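You operate a simulated robot arm through the tools that you are given. There is no shell and no other tool.

You are at the controls of a simulated robot arm. One attempt, no reset.

JOB
Prime the filler: two 10 ml strokes into the steel cup.
Fine: the holder back at LOAD, the cup still in it.

Only the result counts: the job must be done as asked and must still hold three seconds after the hand-in. Knocking over, shifting, dropping, spilling or breaking anything else fails it.

ROBOT AND FRAMES
A 7-joint arm with a fingered hand, fixed in place. Base frame: the origin is on the floor under the middle of its stand, x ahead of it, y to its left, z up; the work surface is at about z = 0.75. Units: m, degrees, N and s.
With the tool pointing down near the work surface it reaches from about 0.34 to 0.76 m from the base axis. Its first joint turns from -166.0 to 166.0 degrees. Payload 4 kg.
The TCP is the grasp point between the finger pads, 0.026 m short of the fingertips. In the tool frame z runs along the fingers and y along their closing line. The gripper opens to 0.132 m; its body begins 0.073 m behind the TCP. The gripper is a hand of 4 fingers: y runs from the thumb to the fingers, the wrist lies at [0, 0, -0.239] in the tool frame, and closing takes about 1.5 s.
Orientation is that of the tool frame in the base frame, as a unit quaternion [x, y, z, w]. With the fingers straight down and closing along the base's y, the tool's x points along the base's -x, its y along +y and its z along -z.

CONTROLS
- The arm moves only by the tool drive_tool. Its argument "rows" is a list of rows, each an object of numbers (a shift or turn left out is 0, a gripper value left out holds the last): "wx", "wy", "wz": the turn, a rotation vector about the tool's x, y, z in units of 120 degrees (1.0 is 120 degrees); "tx", "ty", "tz": the shift along the tool's x, y, z in units of 100 mm (1.0 is 100 mm). In form: [{"wx": .., "wy": .., "wz": .., "tx": .., "ty": .., "tz": ..}, ...]. A call has 1 to 20 rows; each row is the pose to reach, as a shift and turn from the pose commanded when the call began, along the tool's axes at that moment. "fingers" is the opening, from 0 (shut) to 1 (fully open), set as the call begins (left out, the last holds). A call with a number of a shift or a turn outside -1 to 1 is refused whole. Rows are played at 5 a second. More than 0.05 m and 8.6 degrees between two rows, or a gripper value outside its range, and nothing of the call is played. A pose out of reach is approached as far as the arm can. The call stops where the force on the tool passes 40 N (or 10 N more than at its start, if that is more) or the arm is blocked; 0.2 s more then pass. The fingers move at their own pace (about 0.072 m/s each) and stop on an object; they squeeze with about 31 N. The grip force told is the motor's: it shows also when the fingers shut on nothing. Time passes only in rows, and 0.2 s behind the last, so rows that repeat a pose let the fingers close. It gives the time, the measured TCP pose, the force on the tool (base axes), the opening and the grip force at its end, in the units of the frame above (readings bear some noise), with the torque about the TCP (base axes, N m) and any sound that the robot's microphone picked up, and new pictures: "views" is both (left out), scene, wrist or none.
- Cameras (640 x 400 px; columns grow to the right, rows downward): "scene" is fixed at [0.2236, -0.6623, 1.5154]; the picture's right is [0.98, -0.18, 0.00], its down [-0.06, -0.32, -0.94] and it looks along [0.17, 0.93, -0.33] (base axes); focal length 367 px, centre (320, 200). "wrist" rides on the gripper at [0.068, 0.002, -0.097] in the tool frame; the picture's right is [-0.03, 1.00, 0.00], its down [-0.82, -0.02, -0.58] and it looks along [-0.58, -0.01, 0.82] (tool axes); focal length 270 px, centre (320, 200). There is no depth. A picture from a camera that has moved, and an enlarged one, comes with that camera's place and axes in the base frame and with its lens. The place of the scene camera against the robot may be out by one fixed shift of up to 0.018 m in any direction.
- raise_lower(by): slides the trunk up (or, below 0, down) by that many m; the arm rides with it, the base frame stays. It gives what a move gives, with no picture.
- move_fingers(finger1, finger2, finger3, thumb_bend): sets how far each is bent, from 0 (flat) to 1 (curled in); at 0.3 the hand is open as for a grip, at 0.7 the pads meet at the TCP. One left out holds its place. A second passes; each finger stops where it meets its share of the squeeze, and holds until it gets a number again. A gripper value or a shape takes the hand back. It gives what a move gives, with no picture; readings hold the bend of each and the force on the fingers (four entries, about 0 where the hand has none), thumb and palm.
- hand_shape(shape): the hand has 4 fingers and takes this shape, open, in about a second: jaw (thumb against the fingers, like two jaws); tri (thumb and two fingers); tip (a fingertip pinch); poke (one finger out to press); point (the index stretched); flat (the hand flat); cup (the hand cupped); fist (a fist). The gripper value then closes the fingers along that shape, each until it touches; the sizes above hold for jaw. It gives what a move gives, with no picture.
- inspect(camera, box): a new picture of the part [left, top, right, bottom] of that camera's present view, enlarged. No time passes.
- hand_in(): hands the job in; it is judged then, once.

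Places have to be worked out from the pictures, the camera data and where the tool is seen. Open the gripper and draw the arm clear of the work before you hand the job in, unless the task says otherwise.

The tools are called after "Emit:" by a JSON object that holds its "fn" and its "kwargs". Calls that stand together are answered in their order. drive_tool: Moves the arm, as the interface text tells. Its arguments: {"type":"object","properties":{"rows":{"type":"array"},"fingers":{"type":"number"},"views":{"type":"string","enum":["both","scene","wrist","none"]}},"required":["rows"]} The other tools are called the same way: raise_lower (by) moves the trunk up or down; hand_shape (shape) gives the hand a shape; move_fingers (finger1, finger2, finger3, thumb_bend) moves the fingers one by one; inspect (camera, box) takes an enlarged picture of a part of a camera's view; hand_in () hands the job in.

At the start:

```text
time_s: 0.0
eef_pos: [0.1787, 0.3728, 1.2633]
tool_rot: [0.0, 1.0, 0.0, 0.001]
force: [-0.8, 0.2, 0.4]
torque: [0.04, -0.03, 0.0]
opening: 0.1319
gripper_force: 0.0
shape: jaw
bend: [0.3, 0.3, 0.3, 0.3]
finger forces: [0.0, 0.0, 0.0, 0.1, 0.1, 0.0]
trunk travel left (down, up): [-0.525, 0.065]
```

scene: 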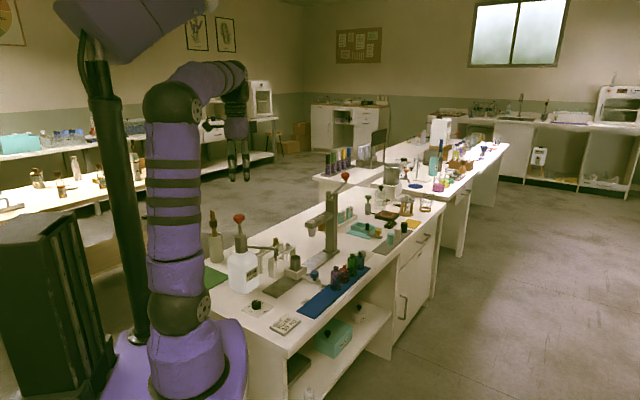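
wrist: 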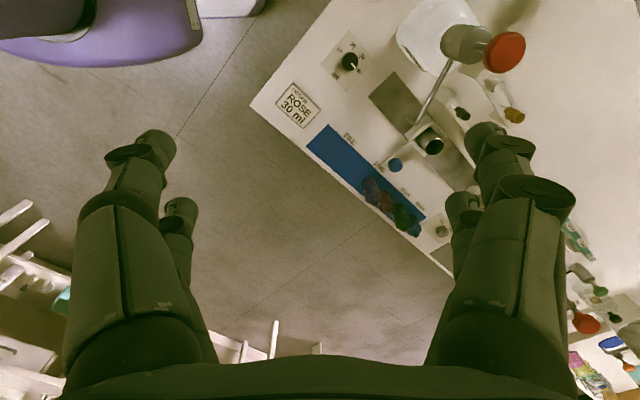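

I'll look closely at the scene before moving: the filler (jug with red pump head), dial, holder with steel cup.

Emit:
{"fn": "inspect", "kwargs": {"camera": "scene", "box": [200, 170, 380, 340]}}

Emit:
{"fn": "inspect", "kwargs": {"camera": "wrist", "box": [250, 0, 550, 250]}}

Emit:
{"fn": "inspect", "kwargs": {"camera": "scene", "box": [220, 200, 320, 320]}}

```text
2.35 times, centred on (290, 255) of scene
camera zoom: at [0.2236, -0.6623, 1.5154], right [0.98, -0.18, 0.0], down [-0.06, -0.32, -0.94], along [0.17, 0.93, -0.33], focal length 863 px, centre (391, 71)
```

zoom: 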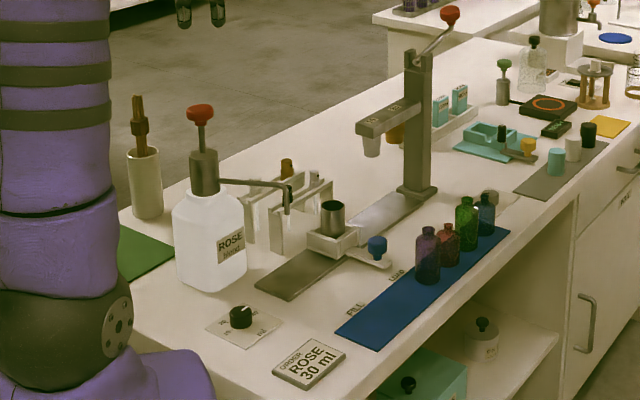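

```text
1.60 times, centred on (400, 125) of wrist
camera zoom: at [0.1113, 0.3734, 1.3605], right [0.03, 1.0, 0.0], down [0.82, -0.02, 0.58], along [0.58, -0.01, -0.82], focal length 432 px, centre (192, 320)
```

zoom: 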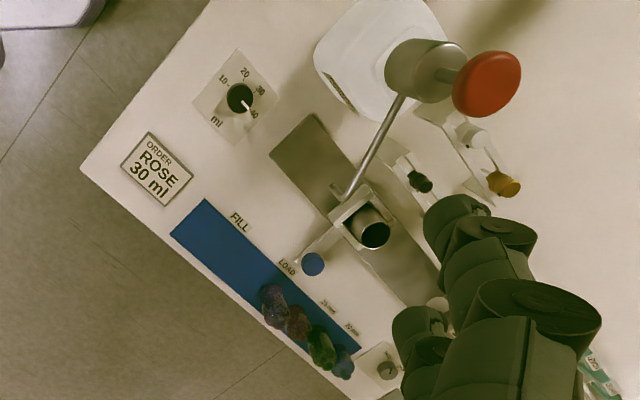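

```text
3.33 times, centred on (270, 260) of scene
camera zoom: at [0.2236, -0.6623, 1.5154], right [0.98, -0.18, 0.0], down [-0.06, -0.32, -0.94], along [0.17, 0.93, -0.33], focal length 1223 px, centre (487, 0)
```

zoom: 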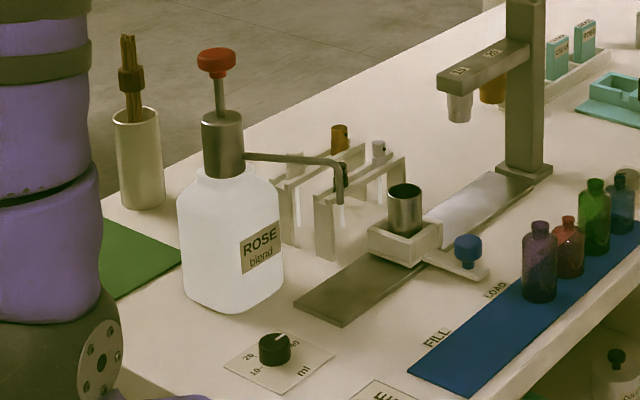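

Estimated from both pictures: pump head ≈ (0.157, 0.573, 1.028), cup rim ≈ (0.354, 0.607, 0.839), blue knob ≈ (0.417, 0.543, 0.80), dial ≈ (0.196, 0.432). Next I zoom in on the dial, the holder and rail, and the pump.

Emit:
{"fn": "inspect", "kwargs": {"camera": "wrist", "box": [315, 25, 385, 95]}}

Emit:
{"fn": "inspect", "kwargs": {"camera": "wrist", "box": [340, 80, 480, 220]}}

Emit:
{"fn": "inspect", "kwargs": {"camera": "scene", "box": [240, 285, 280, 320]}}

Emit:
{"fn": "inspect", "kwargs": {"camera": "scene", "box": [260, 235, 340, 315]}}

Emit:
{"fn": "inspect", "kwargs": {"camera": "scene", "box": [220, 205, 290, 275]}}

```text
5.71 times, centred on (350, 60) of wrist
camera zoom: at [0.1113, 0.3734, 1.3605], right [0.03, 1.0, 0.0], down [0.82, -0.02, 0.58], along [0.58, -0.01, -0.82], focal length 1544 px, centre (149, 1000)
```

zoom: 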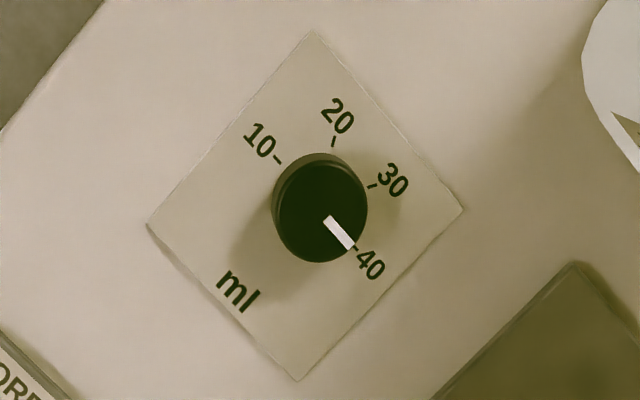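

```text
2.86 times, centred on (410, 150) of wrist
camera zoom: at [0.1113, 0.3734, 1.3605], right [0.03, 1.0, 0.0], down [0.82, -0.02, 0.58], along [0.58, -0.01, -0.82], focal length 772 px, centre (63, 343)
```

zoom: 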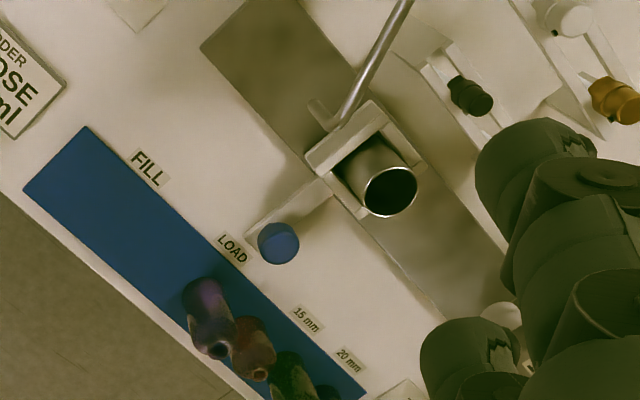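

```text
11.43 times, centred on (260, 302) of scene
camera zoom: at [0.2236, -0.6623, 1.5154], right [0.98, -0.18, 0.0], down [-0.06, -0.32, -0.94], along [0.17, 0.93, -0.33], focal length 4192 px, centre (1006, -971)
```

zoom: 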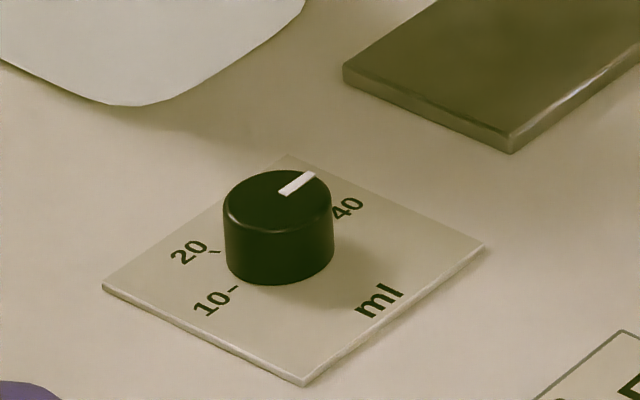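

```text
5.00 times, centred on (300, 275) of scene
camera zoom: at [0.2236, -0.6623, 1.5154], right [0.98, -0.18, 0.0], down [-0.06, -0.32, -0.94], along [0.17, 0.93, -0.33], focal length 1834 px, centre (420, -175)
```

zoom: 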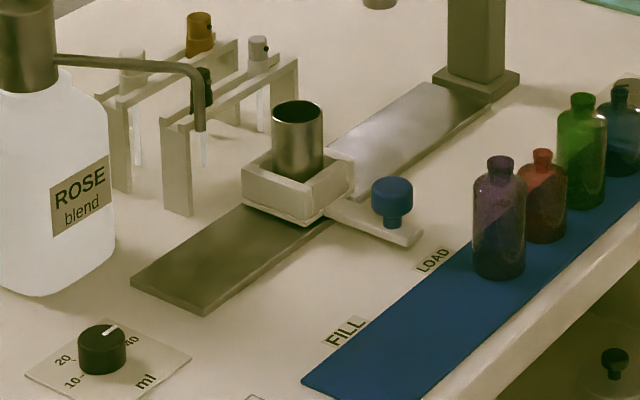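

```text
5.71 times, centred on (255, 240) of scene
camera zoom: at [0.2236, -0.6623, 1.5154], right [0.98, -0.18, 0.0], down [-0.06, -0.32, -0.94], along [0.17, 0.93, -0.33], focal length 2096 px, centre (691, -29)
```

zoom: 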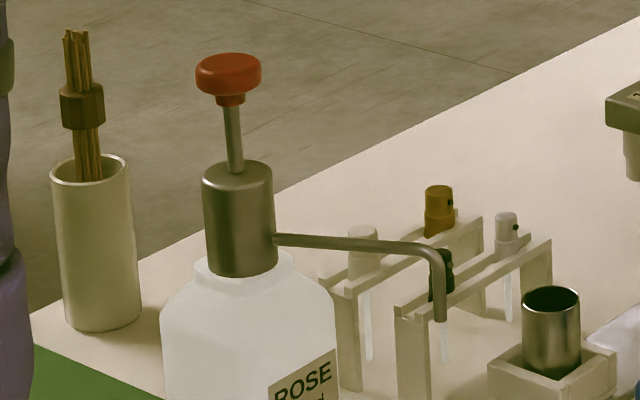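

The dial points at 40 and 10 lies about 175° counter-clockwise from it, seen from above. The holder is at LOAD, and FILL is about 0.11 m further along −e1 (e1 ≈ (0.707, 0.707)). I lower the trunk to bring the hand nearer the bench; the hand is clear of everything there.

Emit:
{"fn": "raise_lower", "kwargs": {"by": -0.2}}

```text
time_s: 2.2
eef_pos: [0.1792, 0.3713, 1.0629]
tool_rot: [0.0, 1.0, 0.0, 0.0]
force: [0.1, 0.3, 0.3]
torque: [-0.01, -0.02, -0.03]
opening: 0.132
gripper_force: 0.1
shape: jaw
bend: [0.3, 0.3, 0.3, 0.3]
finger forces: [0.0, 0.1, 0.0, 0.1, 0.0, 0.0]
trunk travel left (down, up): [-0.325, 0.265]
```

I rotate the hand by +45° about base z so the camera faces away from the jug. I also narrow the fingers and move to about 0.18 m above the dial.

Emit:
{"fn": "drive_tool", "kwargs": {"rows": [{"wz": -0.05, "tx": -0.02, "ty": 0.08, "tz": 0.1}, {"wz": -0.1, "tx": -0.05, "ty": 0.16, "tz": 0.2}, {"wz": -0.15, "tx": -0.08, "ty": 0.24, "tz": 0.3}, {"wz": -0.2, "tx": -0.1, "ty": 0.32, "tz": 0.4}, {"wz": -0.25, "tx": -0.12, "ty": 0.4, "tz": 0.5}, {"wz": -0.3, "tx": -0.14, "ty": 0.48, "tz": 0.6}, {"wz": -0.35, "tx": -0.16, "ty": 0.55, "tz": 0.7}, {"wz": -0.375, "tx": -0.18, "ty": 0.62, "tz": 0.8}, {"wz": -0.375, "tx": -0.18, "ty": 0.62, "tz": 0.9}, {"wz": -0.375, "tx": -0.18, "ty": 0.62, "tz": 0.9}], "fingers": 0.5, "views": "both"}}

```text
time_s: 4.4
eef_pos: [0.1969, 0.434, 0.973]
tool_rot: [-0.383, 0.924, 0.0, 0.0]
force: [0.1, 0.0, -0.1]
torque: [-0.01, 0.0, 0.01]
opening: 0.0664
gripper_force: 0.0
shape: jaw
bend: [0.73, 0.73, 0.73, 0.7]
finger forces: [0.1, 0.0, 0.1, 0.0, 0.0, 0.1]
trunk travel left (down, up): [-0.325, 0.265]
camera wrist: at [0.1484, 0.3861, 1.0699], right [-0.69, 0.72, 0.0], down [0.59, 0.56, 0.58], along [0.42, 0.4, -0.82], focal length 270 px, centre (320, 200)
```

scene: 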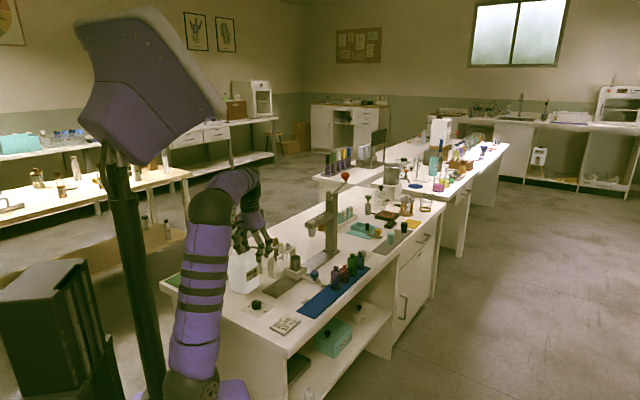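
wrist: 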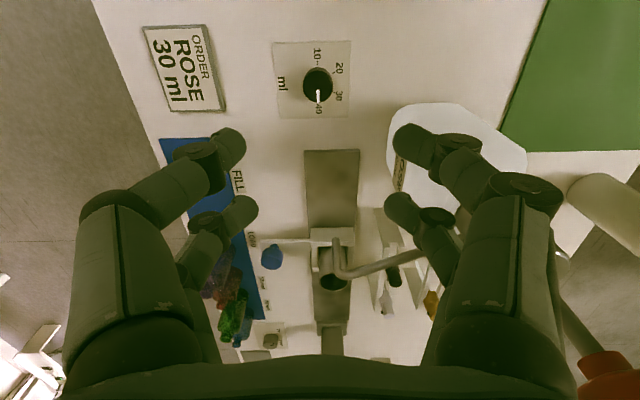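

The dial is seen at 40, straight below, with the jug close on the tool's +y side. I check the hand's size against the jug before descending.

Emit:
{"fn": "inspect", "kwargs": {"camera": "scene", "box": [210, 180, 310, 320]}}

Emit:
{"fn": "inspect", "kwargs": {"camera": "wrist", "box": [260, 20, 540, 195]}}

```text
2.86 times, centred on (260, 250) of scene
camera zoom: at [0.2236, -0.6623, 1.5154], right [0.98, -0.18, 0.0], down [-0.06, -0.32, -0.94], along [0.17, 0.93, -0.33], focal length 1048 px, centre (491, 57)
```

zoom: 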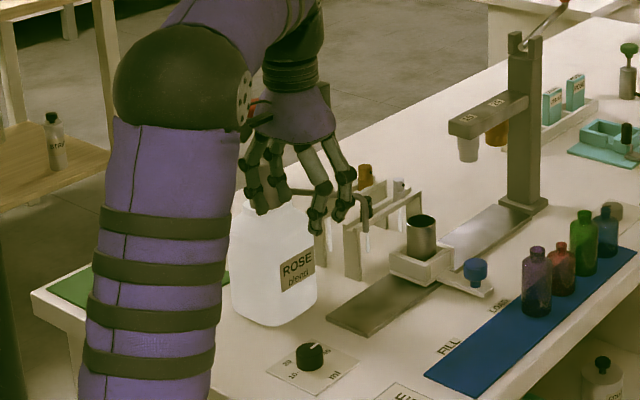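

```text
2.29 times, centred on (400, 108) of wrist
camera zoom: at [0.1484, 0.3861, 1.0699], right [-0.69, 0.72, 0.0], down [0.59, 0.56, 0.58], along [0.42, 0.4, -0.82], focal length 618 px, centre (137, 411)
```

zoom: 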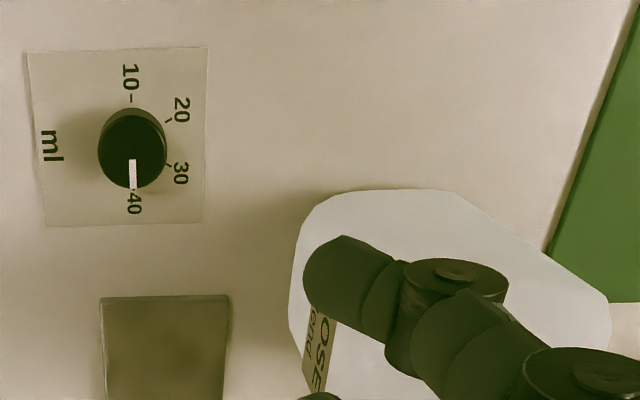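

The dial centre is within about 1 mm of directly under the TCP. The jug's near face is about 0.06 m from the dial axis, so I keep the closing line between φ≈175° and 235°, away from the jug, and turn the dial in three 60° grips. First I rotate the hand by +40°.

Emit:
{"fn": "drive_tool", "kwargs": {"rows": [{"wz": -0.06}, {"wz": -0.12}, {"wz": -0.18}, {"wz": -0.24}, {"wz": -0.3}, {"wz": -0.333}, {"wz": -0.333, "tz": 0.3}, {"wz": -0.333, "tz": 0.6}, {"wz": -0.333, "tz": 0.9}, {"wz": -0.333, "tz": 0.9}], "views": "both"}}

```text
time_s: 6.6
eef_pos: [0.1977, 0.4346, 0.8819]
tool_rot: [-0.675, 0.738, 0.001, 0.0]
force: [0.1, 0.0, -0.5]
torque: [0.02, 0.02, 0.0]
opening: 0.0668
gripper_force: 0.0
shape: jaw
bend: [0.73, 0.73, 0.73, 0.7]
finger forces: [0.0, 0.1, 0.1, 0.0, 0.1, 0.0]
trunk travel left (down, up): [-0.325, 0.265]
camera wrist: at [0.1902, 0.3656, 0.9794], right [-0.99, 0.11, 0.0], down [0.09, 0.81, 0.58], along [0.06, 0.57, -0.82], focal length 270 px, centre (320, 200)
```

scene: 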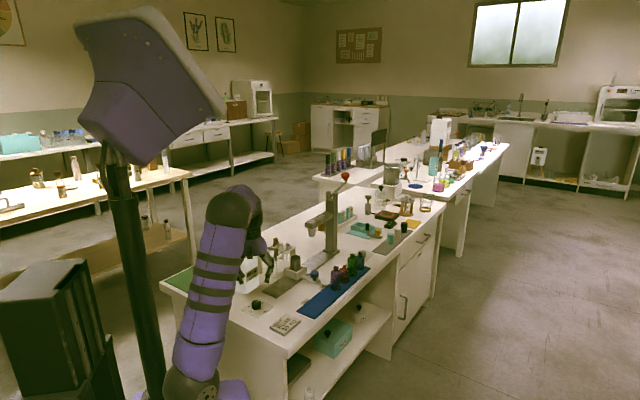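
wrist: 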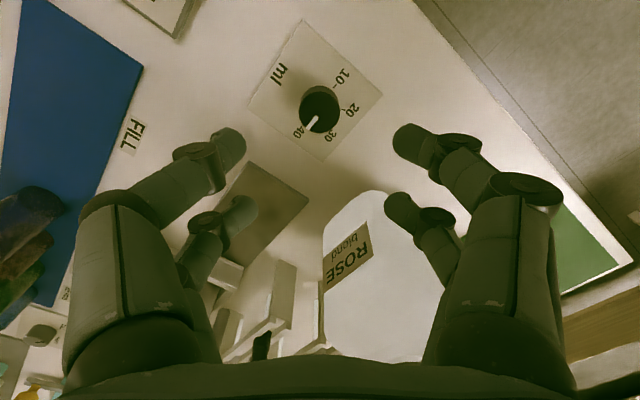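

The bottom edge of the jug puts its near face about 0.09 m from the dial axis, so there is more room than I thought. I zoom on the dial to check the centring before descending.

Emit:
{"fn": "inspect", "kwargs": {"camera": "wrist", "box": [240, 40, 400, 180]}}

Emit:
{"fn": "inspect", "kwargs": {"camera": "scene", "box": [230, 225, 310, 325]}}

```text
2.86 times, centred on (320, 110) of wrist
camera zoom: at [0.1902, 0.3656, 0.9794], right [-0.99, 0.11, 0.0], down [0.09, 0.81, 0.58], along [0.06, 0.57, -0.82], focal length 772 px, centre (320, 457)
```

zoom: 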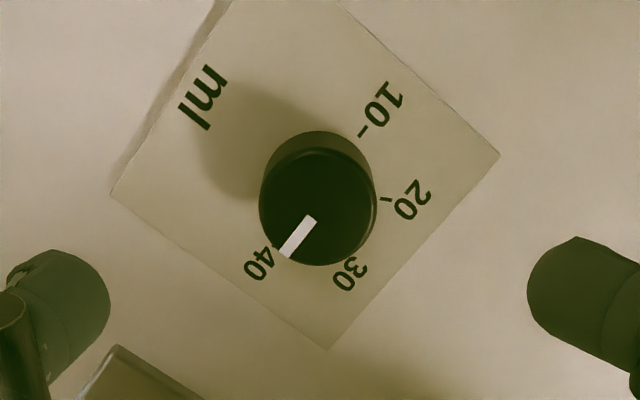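

```text
4.00 times, centred on (270, 275) of scene
camera zoom: at [0.2236, -0.6623, 1.5154], right [0.98, -0.18, 0.0], down [-0.06, -0.32, -0.94], along [0.17, 0.93, -0.33], focal length 1467 px, centre (520, -100)
```

zoom: 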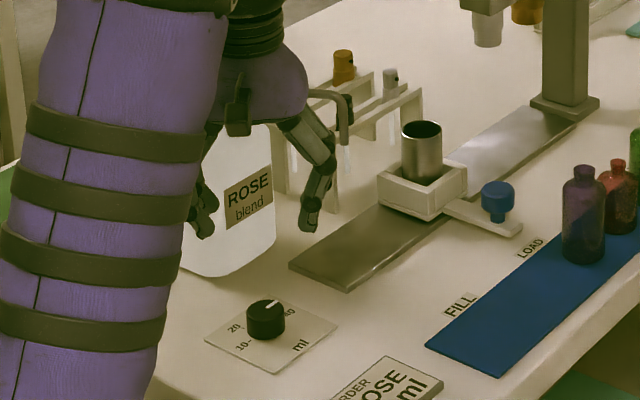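

The knob looks about 30 mm wide and 18 mm high (top ≈ 0.773). It sits about 4 mm toward tool +x from the TCP, so I correct that and descend to z ≈ 0.80 for another look.

Emit:
{"fn": "drive_tool", "kwargs": {"rows": [{"tx": 0.04, "tz": 0.2}, {"tx": 0.04, "tz": 0.4}, {"tx": 0.04, "tz": 0.6}, {"tx": 0.04, "tz": 0.75}, {"tx": 0.04, "tz": 0.82}, {"tx": 0.04, "tz": 0.82}], "views": "both"}}

```text
time_s: 8.0
eef_pos: [0.1975, 0.4295, 0.8009]
tool_rot: [-0.675, 0.737, 0.0, 0.0]
force: [-0.1, -0.2, 0.2]
torque: [0.02, -0.01, 0.0]
opening: 0.0667
gripper_force: 0.1
shape: jaw
bend: [0.73, 0.73, 0.73, 0.7]
finger forces: [0.0, 0.1, 0.1, 0.0, 0.0, 0.0]
trunk travel left (down, up): [-0.325, 0.265]
camera wrist: at [0.1898, 0.3615, 0.8981], right [-0.99, 0.11, 0.0], down [0.09, 0.81, 0.58], along [0.06, 0.57, -0.82], focal length 270 px, centre (320, 200)
```

scene: 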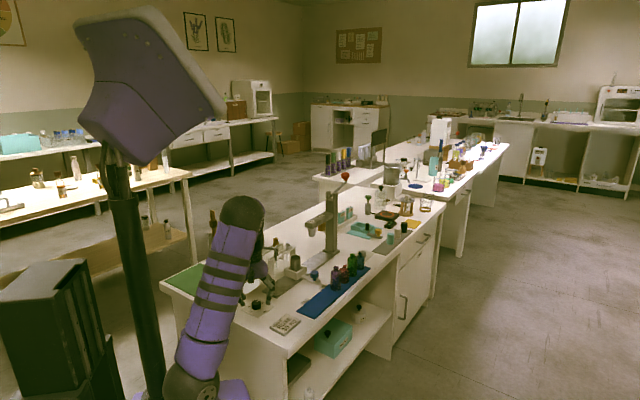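
wrist: 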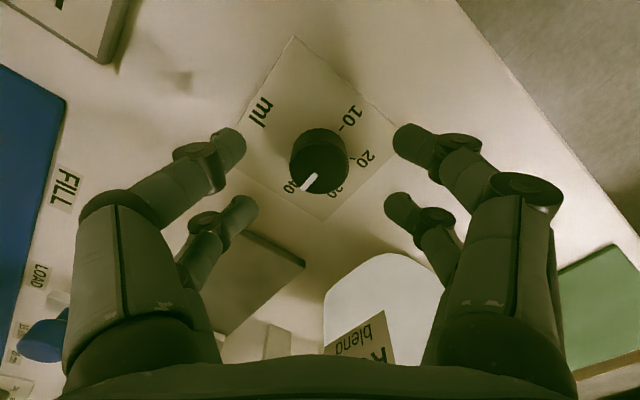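

The knob is centred between the fingertips within about 1 mm. I check the fingertip height against the knob in the scene view before going the last 16 mm.

Emit:
{"fn": "inspect", "kwargs": {"camera": "scene", "box": [235, 260, 295, 320]}}

```text
6.67 times, centred on (265, 290) of scene
camera zoom: at [0.2236, -0.6623, 1.5154], right [0.98, -0.18, 0.0], down [-0.06, -0.32, -0.94], along [0.17, 0.93, -0.33], focal length 2446 px, centre (687, -400)
```

zoom: 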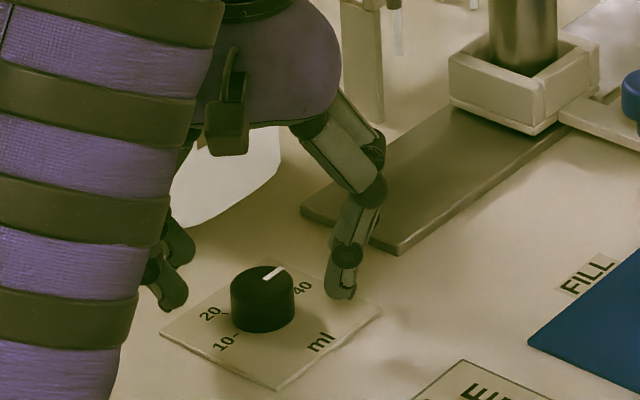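

The fingertips are about 10–14 mm above the plate. I go down about 11 mm, then close on the knob.

Emit:
{"fn": "drive_tool", "kwargs": {"rows": [{"tz": 0.03}, {"tz": 0.06}, {"tz": 0.09}, {"tz": 0.11}, {"tz": 0.11}], "views": "none"}}

Emit:
{"fn": "drive_tool", "kwargs": {"rows": [{}, {}, {}, {}, {}, {}, {}], "fingers": 0.0, "views": "both"}}

```text
time_s: 9.2
eef_pos: [0.1969, 0.4299, 0.7905]
tool_rot: [-0.676, 0.737, 0.0, -0.001]
force: [0.5, 0.3, 0.7]
torque: [0.0, 0.02, -0.01]
opening: 0.0665
gripper_force: 0.0
shape: jaw
bend: [0.73, 0.73, 0.73, 0.7]
finger forces: [0.0, 0.0, 0.1, 0.1, 0.0, 0.0]
trunk travel left (down, up): [-0.325, 0.265]
```

```text
time_s: 10.8
eef_pos: [0.1956, 0.4314, 0.7905]
tool_rot: [-0.675, 0.738, 0.0, -0.001]
force: [-4.5, 2.4, -8.1]
torque: [0.0, 0.1, 0.05]
opening: 0.0027
gripper_force: 31.0
shape: jaw
bend: [0.71, 0.71, 0.72, 0.73]
finger forces: [0.0, 25.9, 28.2, 0.0, 0.1, 0.0]
trunk travel left (down, up): [-0.325, 0.265]
camera wrist: at [0.1893, 0.3618, 0.8869], right [-0.99, 0.11, 0.0], down [0.09, 0.81, 0.58], along [0.06, 0.57, -0.82], focal length 270 px, centre (320, 200)
```

scene: 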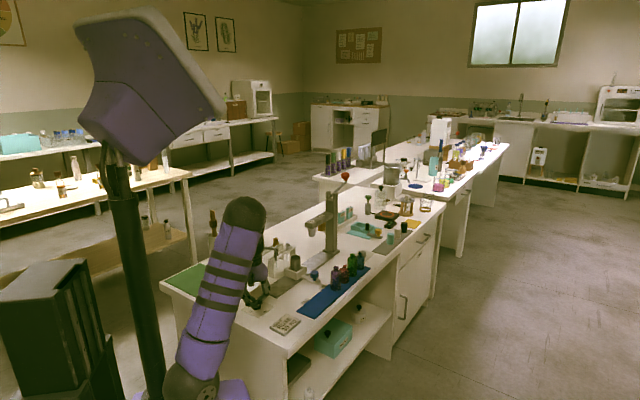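
wrist: 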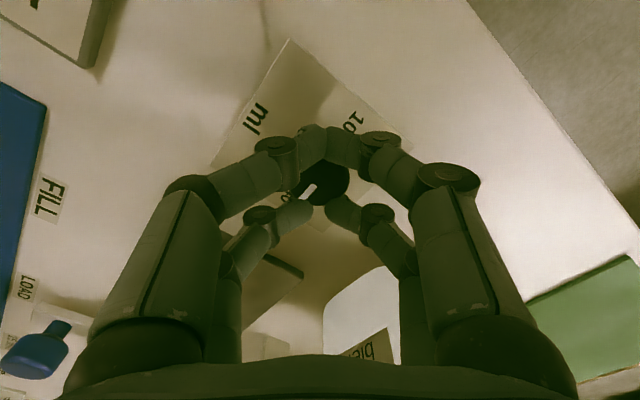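

The four fingertips sit 40 mm apart across, so they closed around the 30 mm knob rather than on it. I open, lift clear, and look at the fingertip-pinch shape instead.

Emit:
{"fn": "drive_tool", "kwargs": {"rows": [{}, {}, {}, {}, {}, {"tz": -0.2}, {"tz": -0.4}, {"tz": -0.5}, {"tz": -0.5}], "fingers": 0.5, "views": "wrist"}}

Emit:
{"fn": "hand_shape", "kwargs": {"shape": "tip"}}

Emit:
{"fn": "inspect", "kwargs": {"camera": "wrist", "box": [0, 0, 640, 400]}}

Emit:
{"fn": "inspect", "kwargs": {"camera": "scene", "box": [225, 230, 305, 320]}}

```text
time_s: 12.8
eef_pos: [0.1975, 0.4299, 0.8399]
tool_rot: [-0.675, 0.738, 0.0, 0.0]
force: [-0.3, 0.4, 0.4]
torque: [0.01, 0.0, 0.0]
opening: 0.0652
gripper_force: 0.1
shape: jaw
bend: [0.73, 0.73, 0.73, 0.7]
finger forces: [0.0, 0.0, 0.0, 0.0, 0.0, 0.1]
trunk travel left (down, up): [-0.325, 0.265]
camera wrist: at [0.1898, 0.3619, 0.9375], right [-0.99, 0.11, 0.0], down [0.09, 0.81, 0.58], along [0.06, 0.57, -0.82], focal length 270 px, centre (320, 200)
```

wrist: 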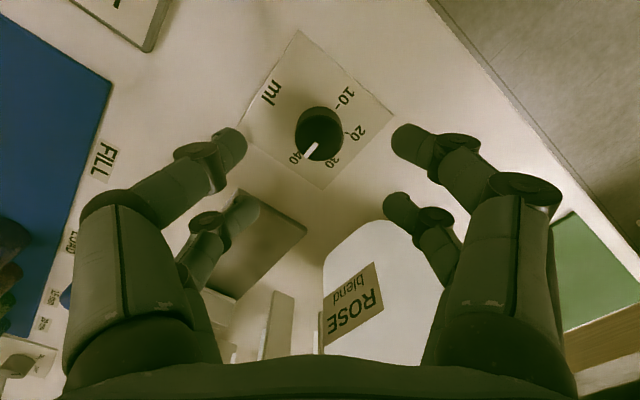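

```text
time_s: 13.7
eef_pos: [0.198, 0.4306, 0.8404]
tool_rot: [-0.675, 0.738, 0.0, -0.001]
force: [-0.1, -0.1, -0.5]
torque: [0.01, -0.02, -0.05]
opening: 0.1322
gripper_force: 0.1
shape: tip
bend: [0.3, 0.3, 0.3, 0.3]
finger forces: [0.1, 0.1, 0.0, 0.0, 0.0, 0.0]
trunk travel left (down, up): [-0.325, 0.265]
```

```text
1.00 times, centred on (320, 200) of wrist (not enlarged: the box is as wide or as high as the picture)
camera zoom: at [0.1898, 0.3619, 0.9373], right [-0.99, 0.11, 0.0], down [0.09, 0.81, 0.58], along [0.06, 0.57, -0.82], focal length 270 px, centre (320, 200)
```

zoom: 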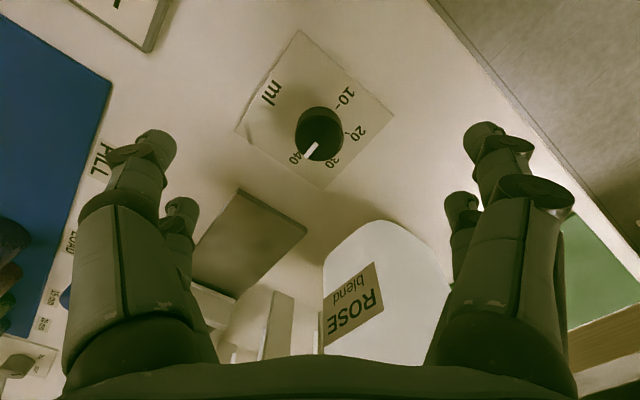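

```text
4.44 times, centred on (265, 275) of scene
camera zoom: at [0.2236, -0.6623, 1.5154], right [0.98, -0.18, 0.0], down [-0.06, -0.32, -0.94], along [0.17, 0.93, -0.33], focal length 1630 px, centre (564, -133)
```

zoom: 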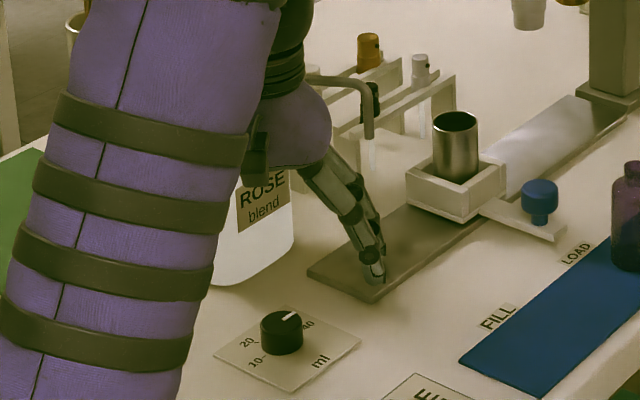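

The dial is still at 40. The tip shape looks the same when open, so I test how it closes in the air here.

Emit:
{"fn": "drive_tool", "kwargs": {"rows": [{}, {}, {}, {}, {}, {}, {}, {}], "fingers": 0.25, "views": "wrist"}}

```text
time_s: 15.5
eef_pos: [0.1964, 0.4308, 0.8407]
tool_rot: [-0.676, 0.737, 0.001, 0.001]
force: [0.3, -0.6, 1.4]
torque: [-0.01, -0.01, 0.01]
opening: 0.0332
gripper_force: 0.1
shape: tip
bend: [0.73, 0.73, 0.73, 0.7]
finger forces: [0.0, 0.0, 0.0, 0.1, 0.0, 0.0]
trunk travel left (down, up): [-0.325, 0.265]
camera wrist: at [0.1898, 0.3619, 0.9373], right [-0.99, 0.11, 0.0], down [0.09, 0.81, 0.58], along [0.06, 0.57, -0.82], focal length 270 px, centre (320, 200)
```

wrist: 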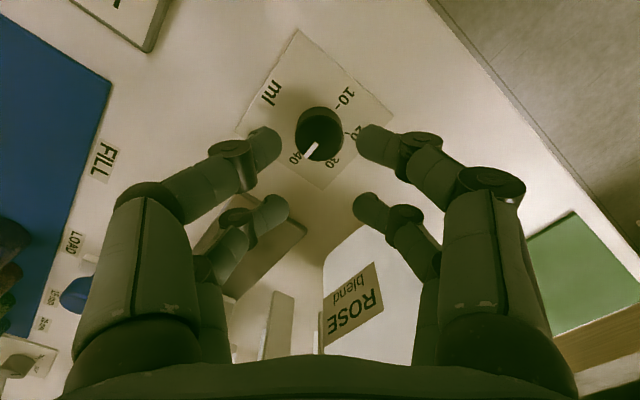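

All shapes close as two opposed pairs, about ±19 mm either side of the hand's centre line. I'll pinch the knob with only the far pair (tool −x side) by shifting the hand 20 mm along tool +x, away from the jug. Jaw shape and half opening first.

Emit:
{"fn": "hand_shape", "kwargs": {"shape": "jaw"}}

Emit:
{"fn": "drive_tool", "kwargs": {"rows": [{"tx": 0.1}, {"tx": 0.2}, {"tx": 0.21, "tz": 0.1}, {"tx": 0.21, "tz": 0.2}, {"tx": 0.21, "tz": 0.3}, {"tx": 0.21, "tz": 0.35}, {"tx": 0.21, "tz": 0.35}], "fingers": 0.45, "views": "wrist"}}

Emit:
{"fn": "inspect", "kwargs": {"camera": "wrist", "box": [220, 100, 420, 260]}}

Emit:
{"fn": "inspect", "kwargs": {"camera": "scene", "box": [225, 250, 305, 320]}}

```text
time_s: 16.4
eef_pos: [0.1971, 0.4295, 0.8404]
tool_rot: [-0.676, 0.737, 0.0, 0.0]
force: [-0.1, 0.2, 0.4]
torque: [-0.01, -0.03, 0.0]
opening: 0.1318
gripper_force: 0.1
shape: jaw
bend: [0.3, 0.3, 0.3, 0.3]
finger forces: [0.0, 0.1, 0.1, 0.0, 0.1, 0.1]
trunk travel left (down, up): [-0.325, 0.265]
```

```text
time_s: 18.0
eef_pos: [0.1955, 0.4104, 0.8061]
tool_rot: [-0.676, 0.737, 0.001, 0.0]
force: [0.7, 0.3, -0.2]
torque: [0.01, -0.02, -0.02]
opening: 0.0601
gripper_force: 0.1
shape: jaw
bend: [0.73, 0.73, 0.73, 0.7]
finger forces: [0.0, 0.0, 0.0, 0.0, 0.1, 0.0]
trunk travel left (down, up): [-0.325, 0.265]
camera wrist: at [0.188, 0.341, 0.9022], right [-0.99, 0.11, 0.0], down [0.09, 0.81, 0.58], along [0.06, 0.57, -0.82], focal length 270 px, centre (320, 200)
```

wrist: 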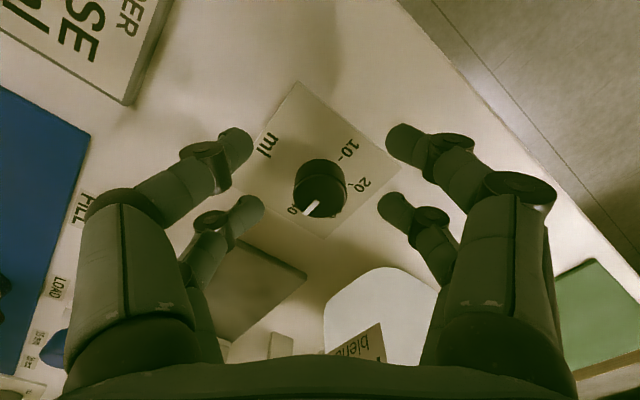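

```text
2.50 times, centred on (320, 180) of wrist
camera zoom: at [0.188, 0.341, 0.9022], right [-0.99, 0.11, 0.0], down [0.09, 0.81, 0.58], along [0.06, 0.57, -0.82], focal length 676 px, centre (320, 250)
```

zoom: 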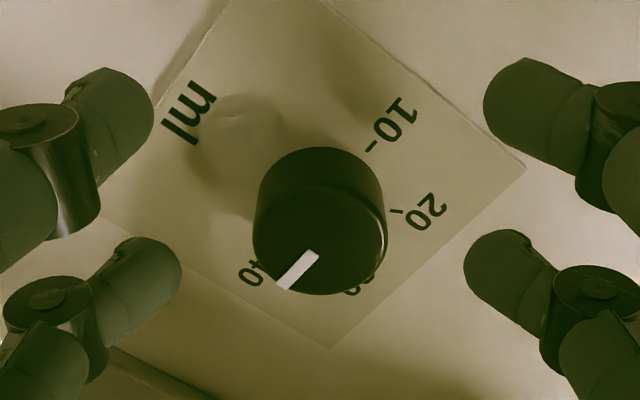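

```text
5.71 times, centred on (265, 285) of scene
camera zoom: at [0.2236, -0.6623, 1.5154], right [0.98, -0.18, 0.0], down [-0.06, -0.32, -0.94], along [0.17, 0.93, -0.33], focal length 2096 px, centre (634, -286)
```

zoom: 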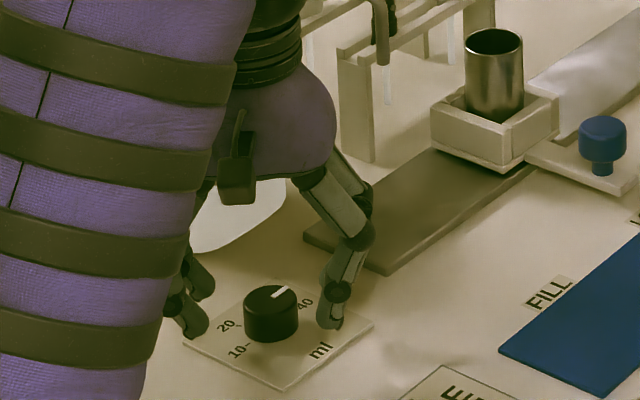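

The knob now sits at x_t ≈ −0.020, in line with the far finger pair and centred between its tips. I descend about 16 mm and close.

Emit:
{"fn": "drive_tool", "kwargs": {"rows": [{"tz": 0.04}, {"tz": 0.08}, {"tz": 0.12}, {"tz": 0.16}, {"tz": 0.165}, {"tz": 0.165}], "views": "none"}}

Emit:
{"fn": "drive_tool", "kwargs": {"rows": [{}, {}, {}, {}, {}, {}, {}], "fingers": 0.0, "views": "wrist"}}

Emit:
{"fn": "inspect", "kwargs": {"camera": "wrist", "box": [220, 100, 420, 260]}}

Emit:
{"fn": "inspect", "kwargs": {"camera": "scene", "box": [225, 250, 305, 320]}}

```text
time_s: 19.4
eef_pos: [0.1949, 0.4107, 0.7897]
tool_rot: [-0.675, 0.738, 0.0, 0.0]
force: [-0.5, 0.7, -0.4]
torque: [-0.02, 0.01, 0.03]
opening: 0.06
gripper_force: 0.0
shape: jaw
bend: [0.73, 0.73, 0.73, 0.7]
finger forces: [0.0, 0.0, 0.0, 0.0, 0.0, 0.0]
trunk travel left (down, up): [-0.325, 0.265]
```

```text
time_s: 21.0
eef_pos: [0.1952, 0.4098, 0.7897]
tool_rot: [-0.676, 0.737, -0.001, -0.001]
force: [-0.2, -4.0, -5.6]
torque: [-0.16, 0.01, 0.03]
opening: 0.0
gripper_force: 30.4
shape: jaw
bend: [0.61, 0.73, 0.73, 0.7]
finger forces: [0.0, 26.9, 26.9, 0.0, 0.0, 0.0]
trunk travel left (down, up): [-0.325, 0.265]
camera wrist: at [0.1877, 0.3409, 0.8859], right [-0.99, 0.11, 0.0], down [0.09, 0.81, 0.58], along [0.06, 0.57, -0.82], focal length 270 px, centre (320, 200)
```

wrist: 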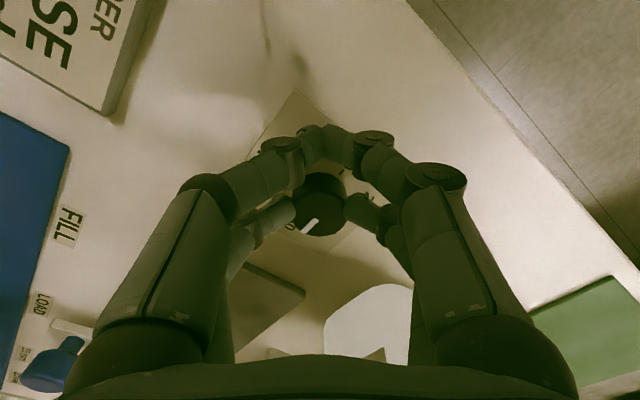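

```text
2.50 times, centred on (320, 180) of wrist
camera zoom: at [0.1877, 0.3409, 0.8859], right [-0.99, 0.11, 0.0], down [0.09, 0.81, 0.58], along [0.06, 0.57, -0.82], focal length 676 px, centre (320, 250)
```

zoom: 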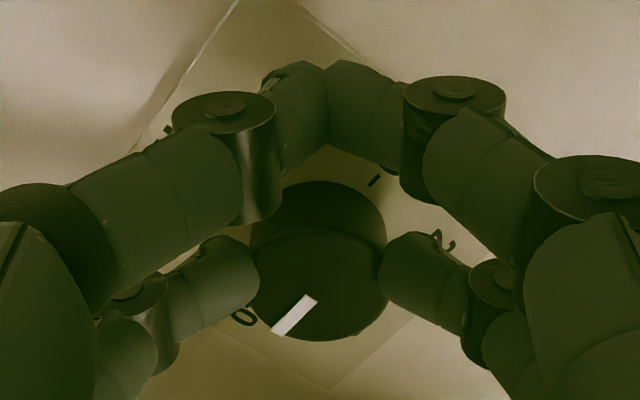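

```text
5.71 times, centred on (265, 285) of scene
camera zoom: at [0.2236, -0.6623, 1.5154], right [0.98, -0.18, 0.0], down [-0.06, -0.32, -0.94], along [0.17, 0.93, -0.33], focal length 2096 px, centre (634, -286)
```

zoom: 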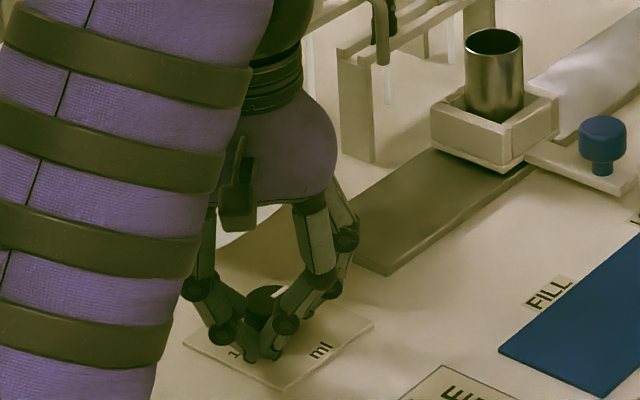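

The far pair now grips the knob squarely across its diameter. I turn counter-clockwise about the dial axis (pivot at tool x = −19.6 mm), 30° first as a test.

Emit:
{"fn": "drive_tool", "kwargs": {"rows": [{"wz": -0.0417, "tx": -0.0007, "ty": -0.0171}, {"wz": -0.0833, "tx": -0.003, "ty": -0.034}, {"wz": -0.125, "tx": -0.0067, "ty": -0.0507}, {"wz": -0.1667, "tx": -0.0118, "ty": -0.067}, {"wz": -0.2083, "tx": -0.0184, "ty": -0.0828}, {"wz": -0.25, "tx": -0.0263, "ty": -0.098}, {"wz": -0.25, "tx": -0.0263, "ty": -0.098}], "views": "wrist"}}

Emit:
{"fn": "inspect", "kwargs": {"camera": "wrist", "box": [220, 100, 420, 260]}}

```text
time_s: 22.6
eef_pos: [0.206, 0.4114, 0.7882]
tool_rot: [0.844, -0.537, 0.0, 0.0]
force: [4.7, -5.8, -3.0]
torque: [-0.17, -0.11, -0.04]
opening: 0.0
gripper_force: 31.3
shape: jaw
bend: [0.61, 0.73, 0.73, 0.7]
finger forces: [0.0, 27.1, 29.1, 0.0, 0.0, 0.0]
trunk travel left (down, up): [-0.325, 0.265]
camera wrist: at [0.2336, 0.3477, 0.8857], right [-0.92, -0.4, 0.0], down [-0.33, 0.75, 0.58], along [-0.23, 0.53, -0.82], focal length 270 px, centre (320, 200)
```

wrist: 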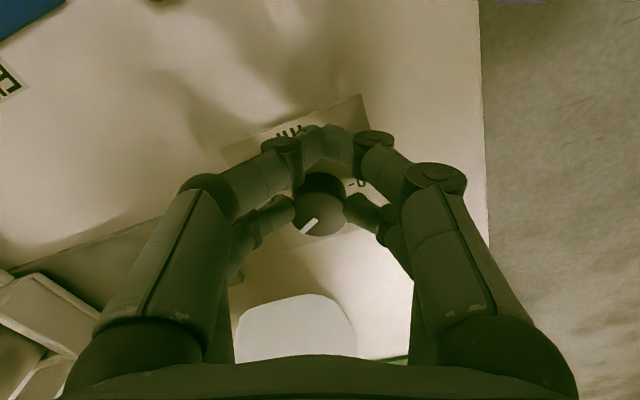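

```text
2.50 times, centred on (320, 180) of wrist
camera zoom: at [0.2336, 0.3477, 0.8857], right [-0.92, -0.4, 0.0], down [-0.33, 0.75, 0.58], along [-0.23, 0.53, -0.82], focal length 676 px, centre (320, 250)
```

zoom: 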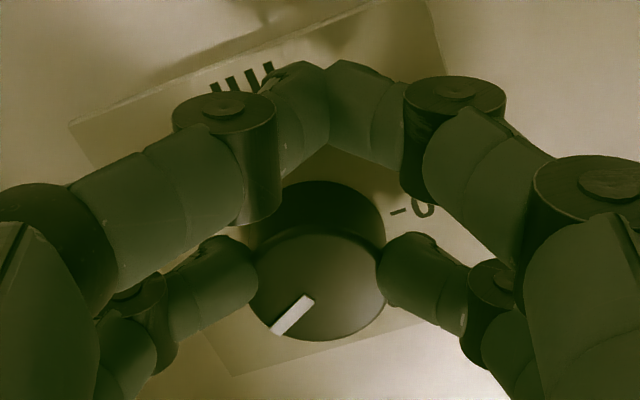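

The knob turns with the fingers. I go on another 60°.

Emit:
{"fn": "drive_tool", "kwargs": {"rows": [{"wz": -0.0417, "tx": -0.0007, "ty": -0.0171}, {"wz": -0.0833, "tx": -0.003, "ty": -0.034}, {"wz": -0.125, "tx": -0.0067, "ty": -0.0507}, {"wz": -0.1667, "tx": -0.0118, "ty": -0.067}, {"wz": -0.2083, "tx": -0.0184, "ty": -0.0828}, {"wz": -0.25, "tx": -0.0263, "ty": -0.098}, {"wz": -0.2917, "tx": -0.0354, "ty": -0.1124}, {"wz": -0.3333, "tx": -0.0459, "ty": -0.126}, {"wz": -0.375, "tx": -0.0574, "ty": -0.1386}, {"wz": -0.4167, "tx": -0.07, "ty": -0.1501}, {"wz": -0.4583, "tx": -0.0836, "ty": -0.1606}, {"wz": -0.5, "tx": -0.098, "ty": -0.1697}, {"wz": -0.5, "tx": -0.098, "ty": -0.1697}], "views": "both"}}

Emit:
{"fn": "inspect", "kwargs": {"camera": "wrist", "box": [220, 100, 420, 260]}}

```text
time_s: 25.4
eef_pos: [0.2177, 0.4272, 0.789]
tool_rot: [0.999, -0.044, -0.001, 0.0]
force: [23.9, 2.7, -2.9]
torque: [0.03, -0.47, -0.12]
opening: 0.0
gripper_force: 31.3
shape: jaw
bend: [0.61, 0.73, 0.73, 0.7]
finger forces: [0.0, 29.3, 33.4, 0.0, 0.0, 0.0]
trunk travel left (down, up): [-0.325, 0.265]
camera wrist: at [0.2867, 0.4193, 0.8857], right [-0.11, -0.99, 0.0], down [-0.81, 0.09, 0.58], along [-0.57, 0.07, -0.82], focal length 270 px, centre (320, 200)
```

scene: 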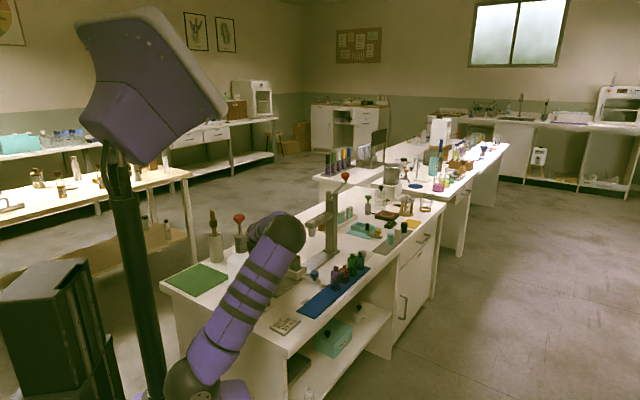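
wrist: 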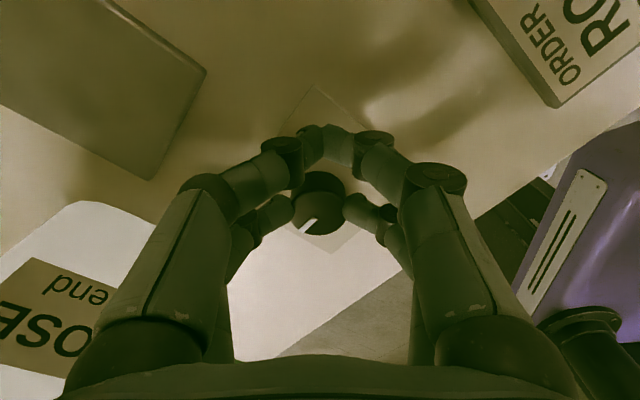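

```text
2.50 times, centred on (320, 180) of wrist
camera zoom: at [0.2867, 0.4193, 0.8857], right [-0.11, -0.99, 0.0], down [-0.81, 0.09, 0.58], along [-0.57, 0.07, -0.82], focal length 676 px, centre (320, 250)
```

zoom: 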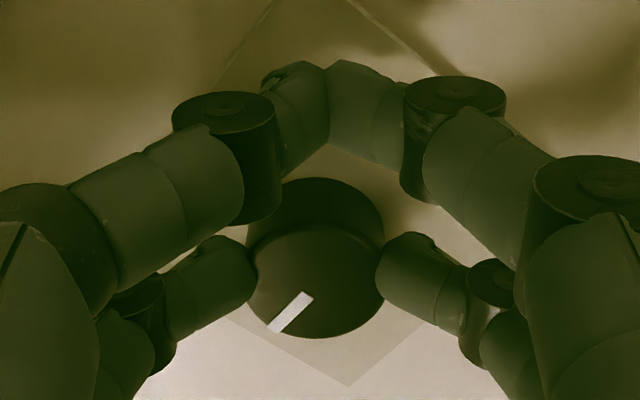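

The knob has turned the full 90° without slipping, so the pointer is now halfway (between 30 and 20). I open, lift 4 cm, swing back 90° and regrip.

Emit:
{"fn": "drive_tool", "kwargs": {"rows": [{}, {}, {}, {}, {}, {"tz": -0.1}, {"tz": -0.2}, {"tz": -0.3}, {"tz": -0.4}, {"tz": -0.4}], "fingers": 0.45, "views": "wrist"}}

Emit:
{"fn": "drive_tool", "kwargs": {"rows": [{"wz": 0.0625, "tx": -0.0017, "ty": 0.0256}, {"wz": 0.125, "tx": -0.0067, "ty": 0.0507}, {"wz": 0.1875, "tx": -0.0149, "ty": 0.075}, {"wz": 0.25, "tx": -0.0263, "ty": 0.098}, {"wz": 0.3125, "tx": -0.0405, "ty": 0.1193}, {"wz": 0.375, "tx": -0.0574, "ty": 0.1386}, {"wz": 0.4375, "tx": -0.0767, "ty": 0.1555}, {"wz": 0.5, "tx": -0.098, "ty": 0.1697}, {"wz": 0.5625, "tx": -0.121, "ty": 0.1811}, {"wz": 0.625, "tx": -0.1453, "ty": 0.1893}, {"wz": 0.6875, "tx": -0.1704, "ty": 0.1943}, {"wz": 0.75, "tx": -0.196, "ty": 0.196}, {"wz": 0.75, "tx": -0.196, "ty": 0.196, "tz": 0.1}, {"wz": 0.75, "tx": -0.196, "ty": 0.196, "tz": 0.2}, {"wz": 0.75, "tx": -0.196, "ty": 0.196, "tz": 0.2}], "views": "wrist"}}

Emit:
{"fn": "inspect", "kwargs": {"camera": "wrist", "box": [220, 100, 420, 260]}}

```text
time_s: 27.6
eef_pos: [0.2159, 0.4275, 0.8298]
tool_rot: [0.999, -0.045, -0.001, 0.0]
force: [-1.2, 1.2, 0.4]
torque: [-0.01, -0.01, 0.0]
opening: 0.0586
gripper_force: 0.0
shape: jaw
bend: [0.73, 0.73, 0.73, 0.7]
finger forces: [0.1, 0.1, 0.0, 0.1, 0.0, 0.0]
trunk travel left (down, up): [-0.325, 0.265]
camera wrist: at [0.285, 0.419, 0.9264], right [-0.11, -0.99, 0.0], down [-0.81, 0.09, 0.58], along [-0.57, 0.07, -0.82], focal length 270 px, centre (320, 200)
```

wrist: 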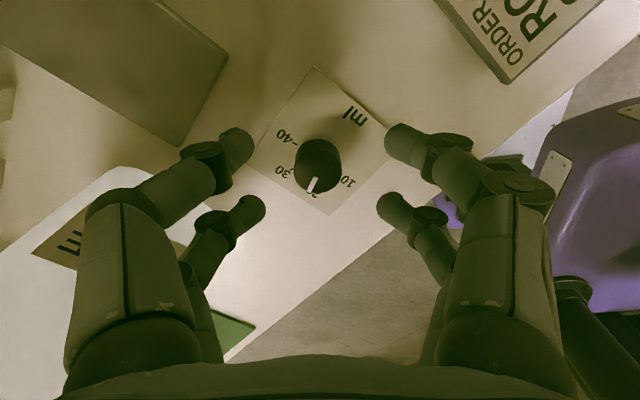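

```text
time_s: 30.8
eef_pos: [0.1938, 0.4098, 0.8095]
tool_rot: [-0.675, 0.737, -0.001, -0.001]
force: [-0.9, -0.5, 0.0]
torque: [0.02, 0.0, 0.0]
opening: 0.059
gripper_force: 0.0
shape: jaw
bend: [0.73, 0.73, 0.73, 0.7]
finger forces: [0.0, 0.0, 0.0, 0.0, 0.1, 0.0]
trunk travel left (down, up): [-0.325, 0.265]
camera wrist: at [0.1881, 0.3406, 0.9056], right [-0.99, 0.11, 0.0], down [0.09, 0.81, 0.58], along [0.07, 0.57, -0.82], focal length 270 px, centre (320, 200)
```

wrist: 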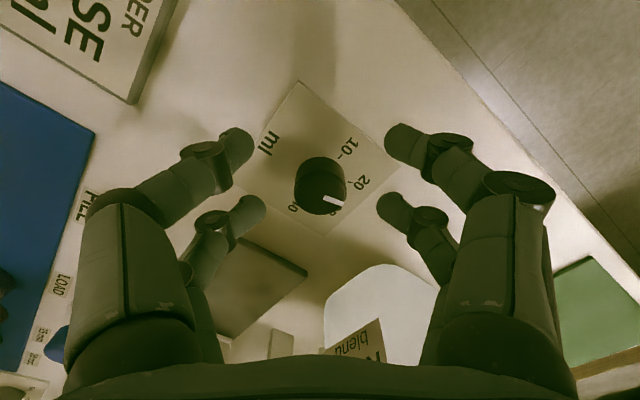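

```text
2.50 times, centred on (320, 180) of wrist
camera zoom: at [0.1881, 0.3406, 0.9056], right [-0.99, 0.11, 0.0], down [0.09, 0.81, 0.58], along [0.07, 0.57, -0.82], focal length 676 px, centre (320, 250)
```

zoom: 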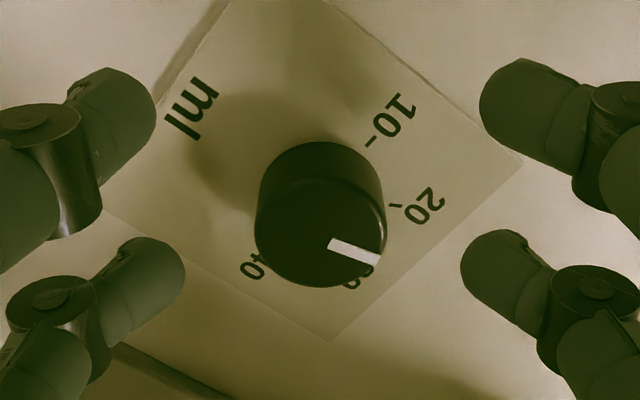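

The pointer stays midway between 30 and 20, so there are no snapping detents. I lower again with a 1 mm correction and regrip for the remaining ~90°.

Emit:
{"fn": "drive_tool", "kwargs": {"rows": [{"ty": -0.01, "tz": 0.05}, {"ty": -0.01, "tz": 0.1}, {"ty": -0.01, "tz": 0.15}, {"ty": -0.01, "tz": 0.2}, {"ty": -0.01, "tz": 0.2}], "views": "none"}}

Emit:
{"fn": "drive_tool", "kwargs": {"rows": [{}, {}, {}, {}, {}, {}, {}], "fingers": 0.0, "views": "wrist"}}

Emit:
{"fn": "inspect", "kwargs": {"camera": "wrist", "box": [220, 100, 420, 260]}}

```text
time_s: 32.0
eef_pos: [0.1967, 0.409, 0.7888]
tool_rot: [-0.676, 0.737, 0.0, 0.0]
force: [0.4, 0.9, -0.3]
torque: [-0.01, 0.0, 0.0]
opening: 0.0591
gripper_force: 0.1
shape: jaw
bend: [0.73, 0.73, 0.73, 0.7]
finger forces: [0.0, 0.1, 0.0, 0.0, 0.0, 0.1]
trunk travel left (down, up): [-0.325, 0.265]
```

```text
time_s: 33.6
eef_pos: [0.1972, 0.4086, 0.789]
tool_rot: [-0.676, 0.737, 0.0, -0.001]
force: [-0.2, -3.4, -5.5]
torque: [-0.16, 0.01, 0.02]
opening: 0.0
gripper_force: 31.2
shape: jaw
bend: [0.61, 0.73, 0.73, 0.7]
finger forces: [0.1, 27.2, 26.5, 0.0, 0.0, 0.0]
trunk travel left (down, up): [-0.325, 0.265]
camera wrist: at [0.1888, 0.3406, 0.8859], right [-0.99, 0.11, 0.0], down [0.09, 0.81, 0.58], along [0.06, 0.57, -0.82], focal length 270 px, centre (320, 200)
```

wrist: 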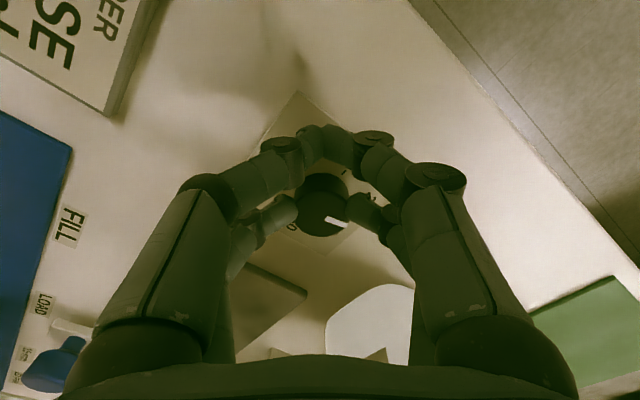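

```text
2.50 times, centred on (320, 180) of wrist
camera zoom: at [0.1888, 0.3406, 0.8859], right [-0.99, 0.11, 0.0], down [0.09, 0.81, 0.58], along [0.06, 0.57, -0.82], focal length 676 px, centre (320, 250)
```

zoom: 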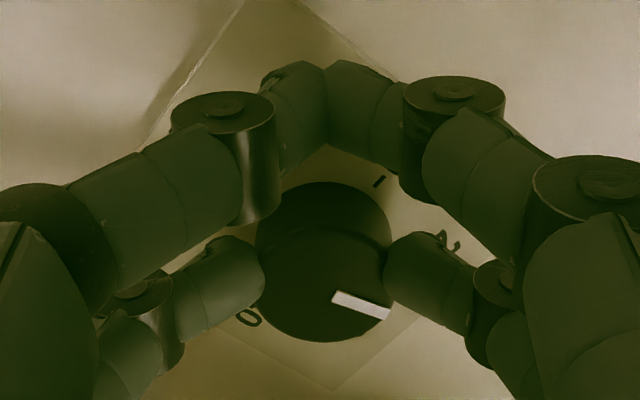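

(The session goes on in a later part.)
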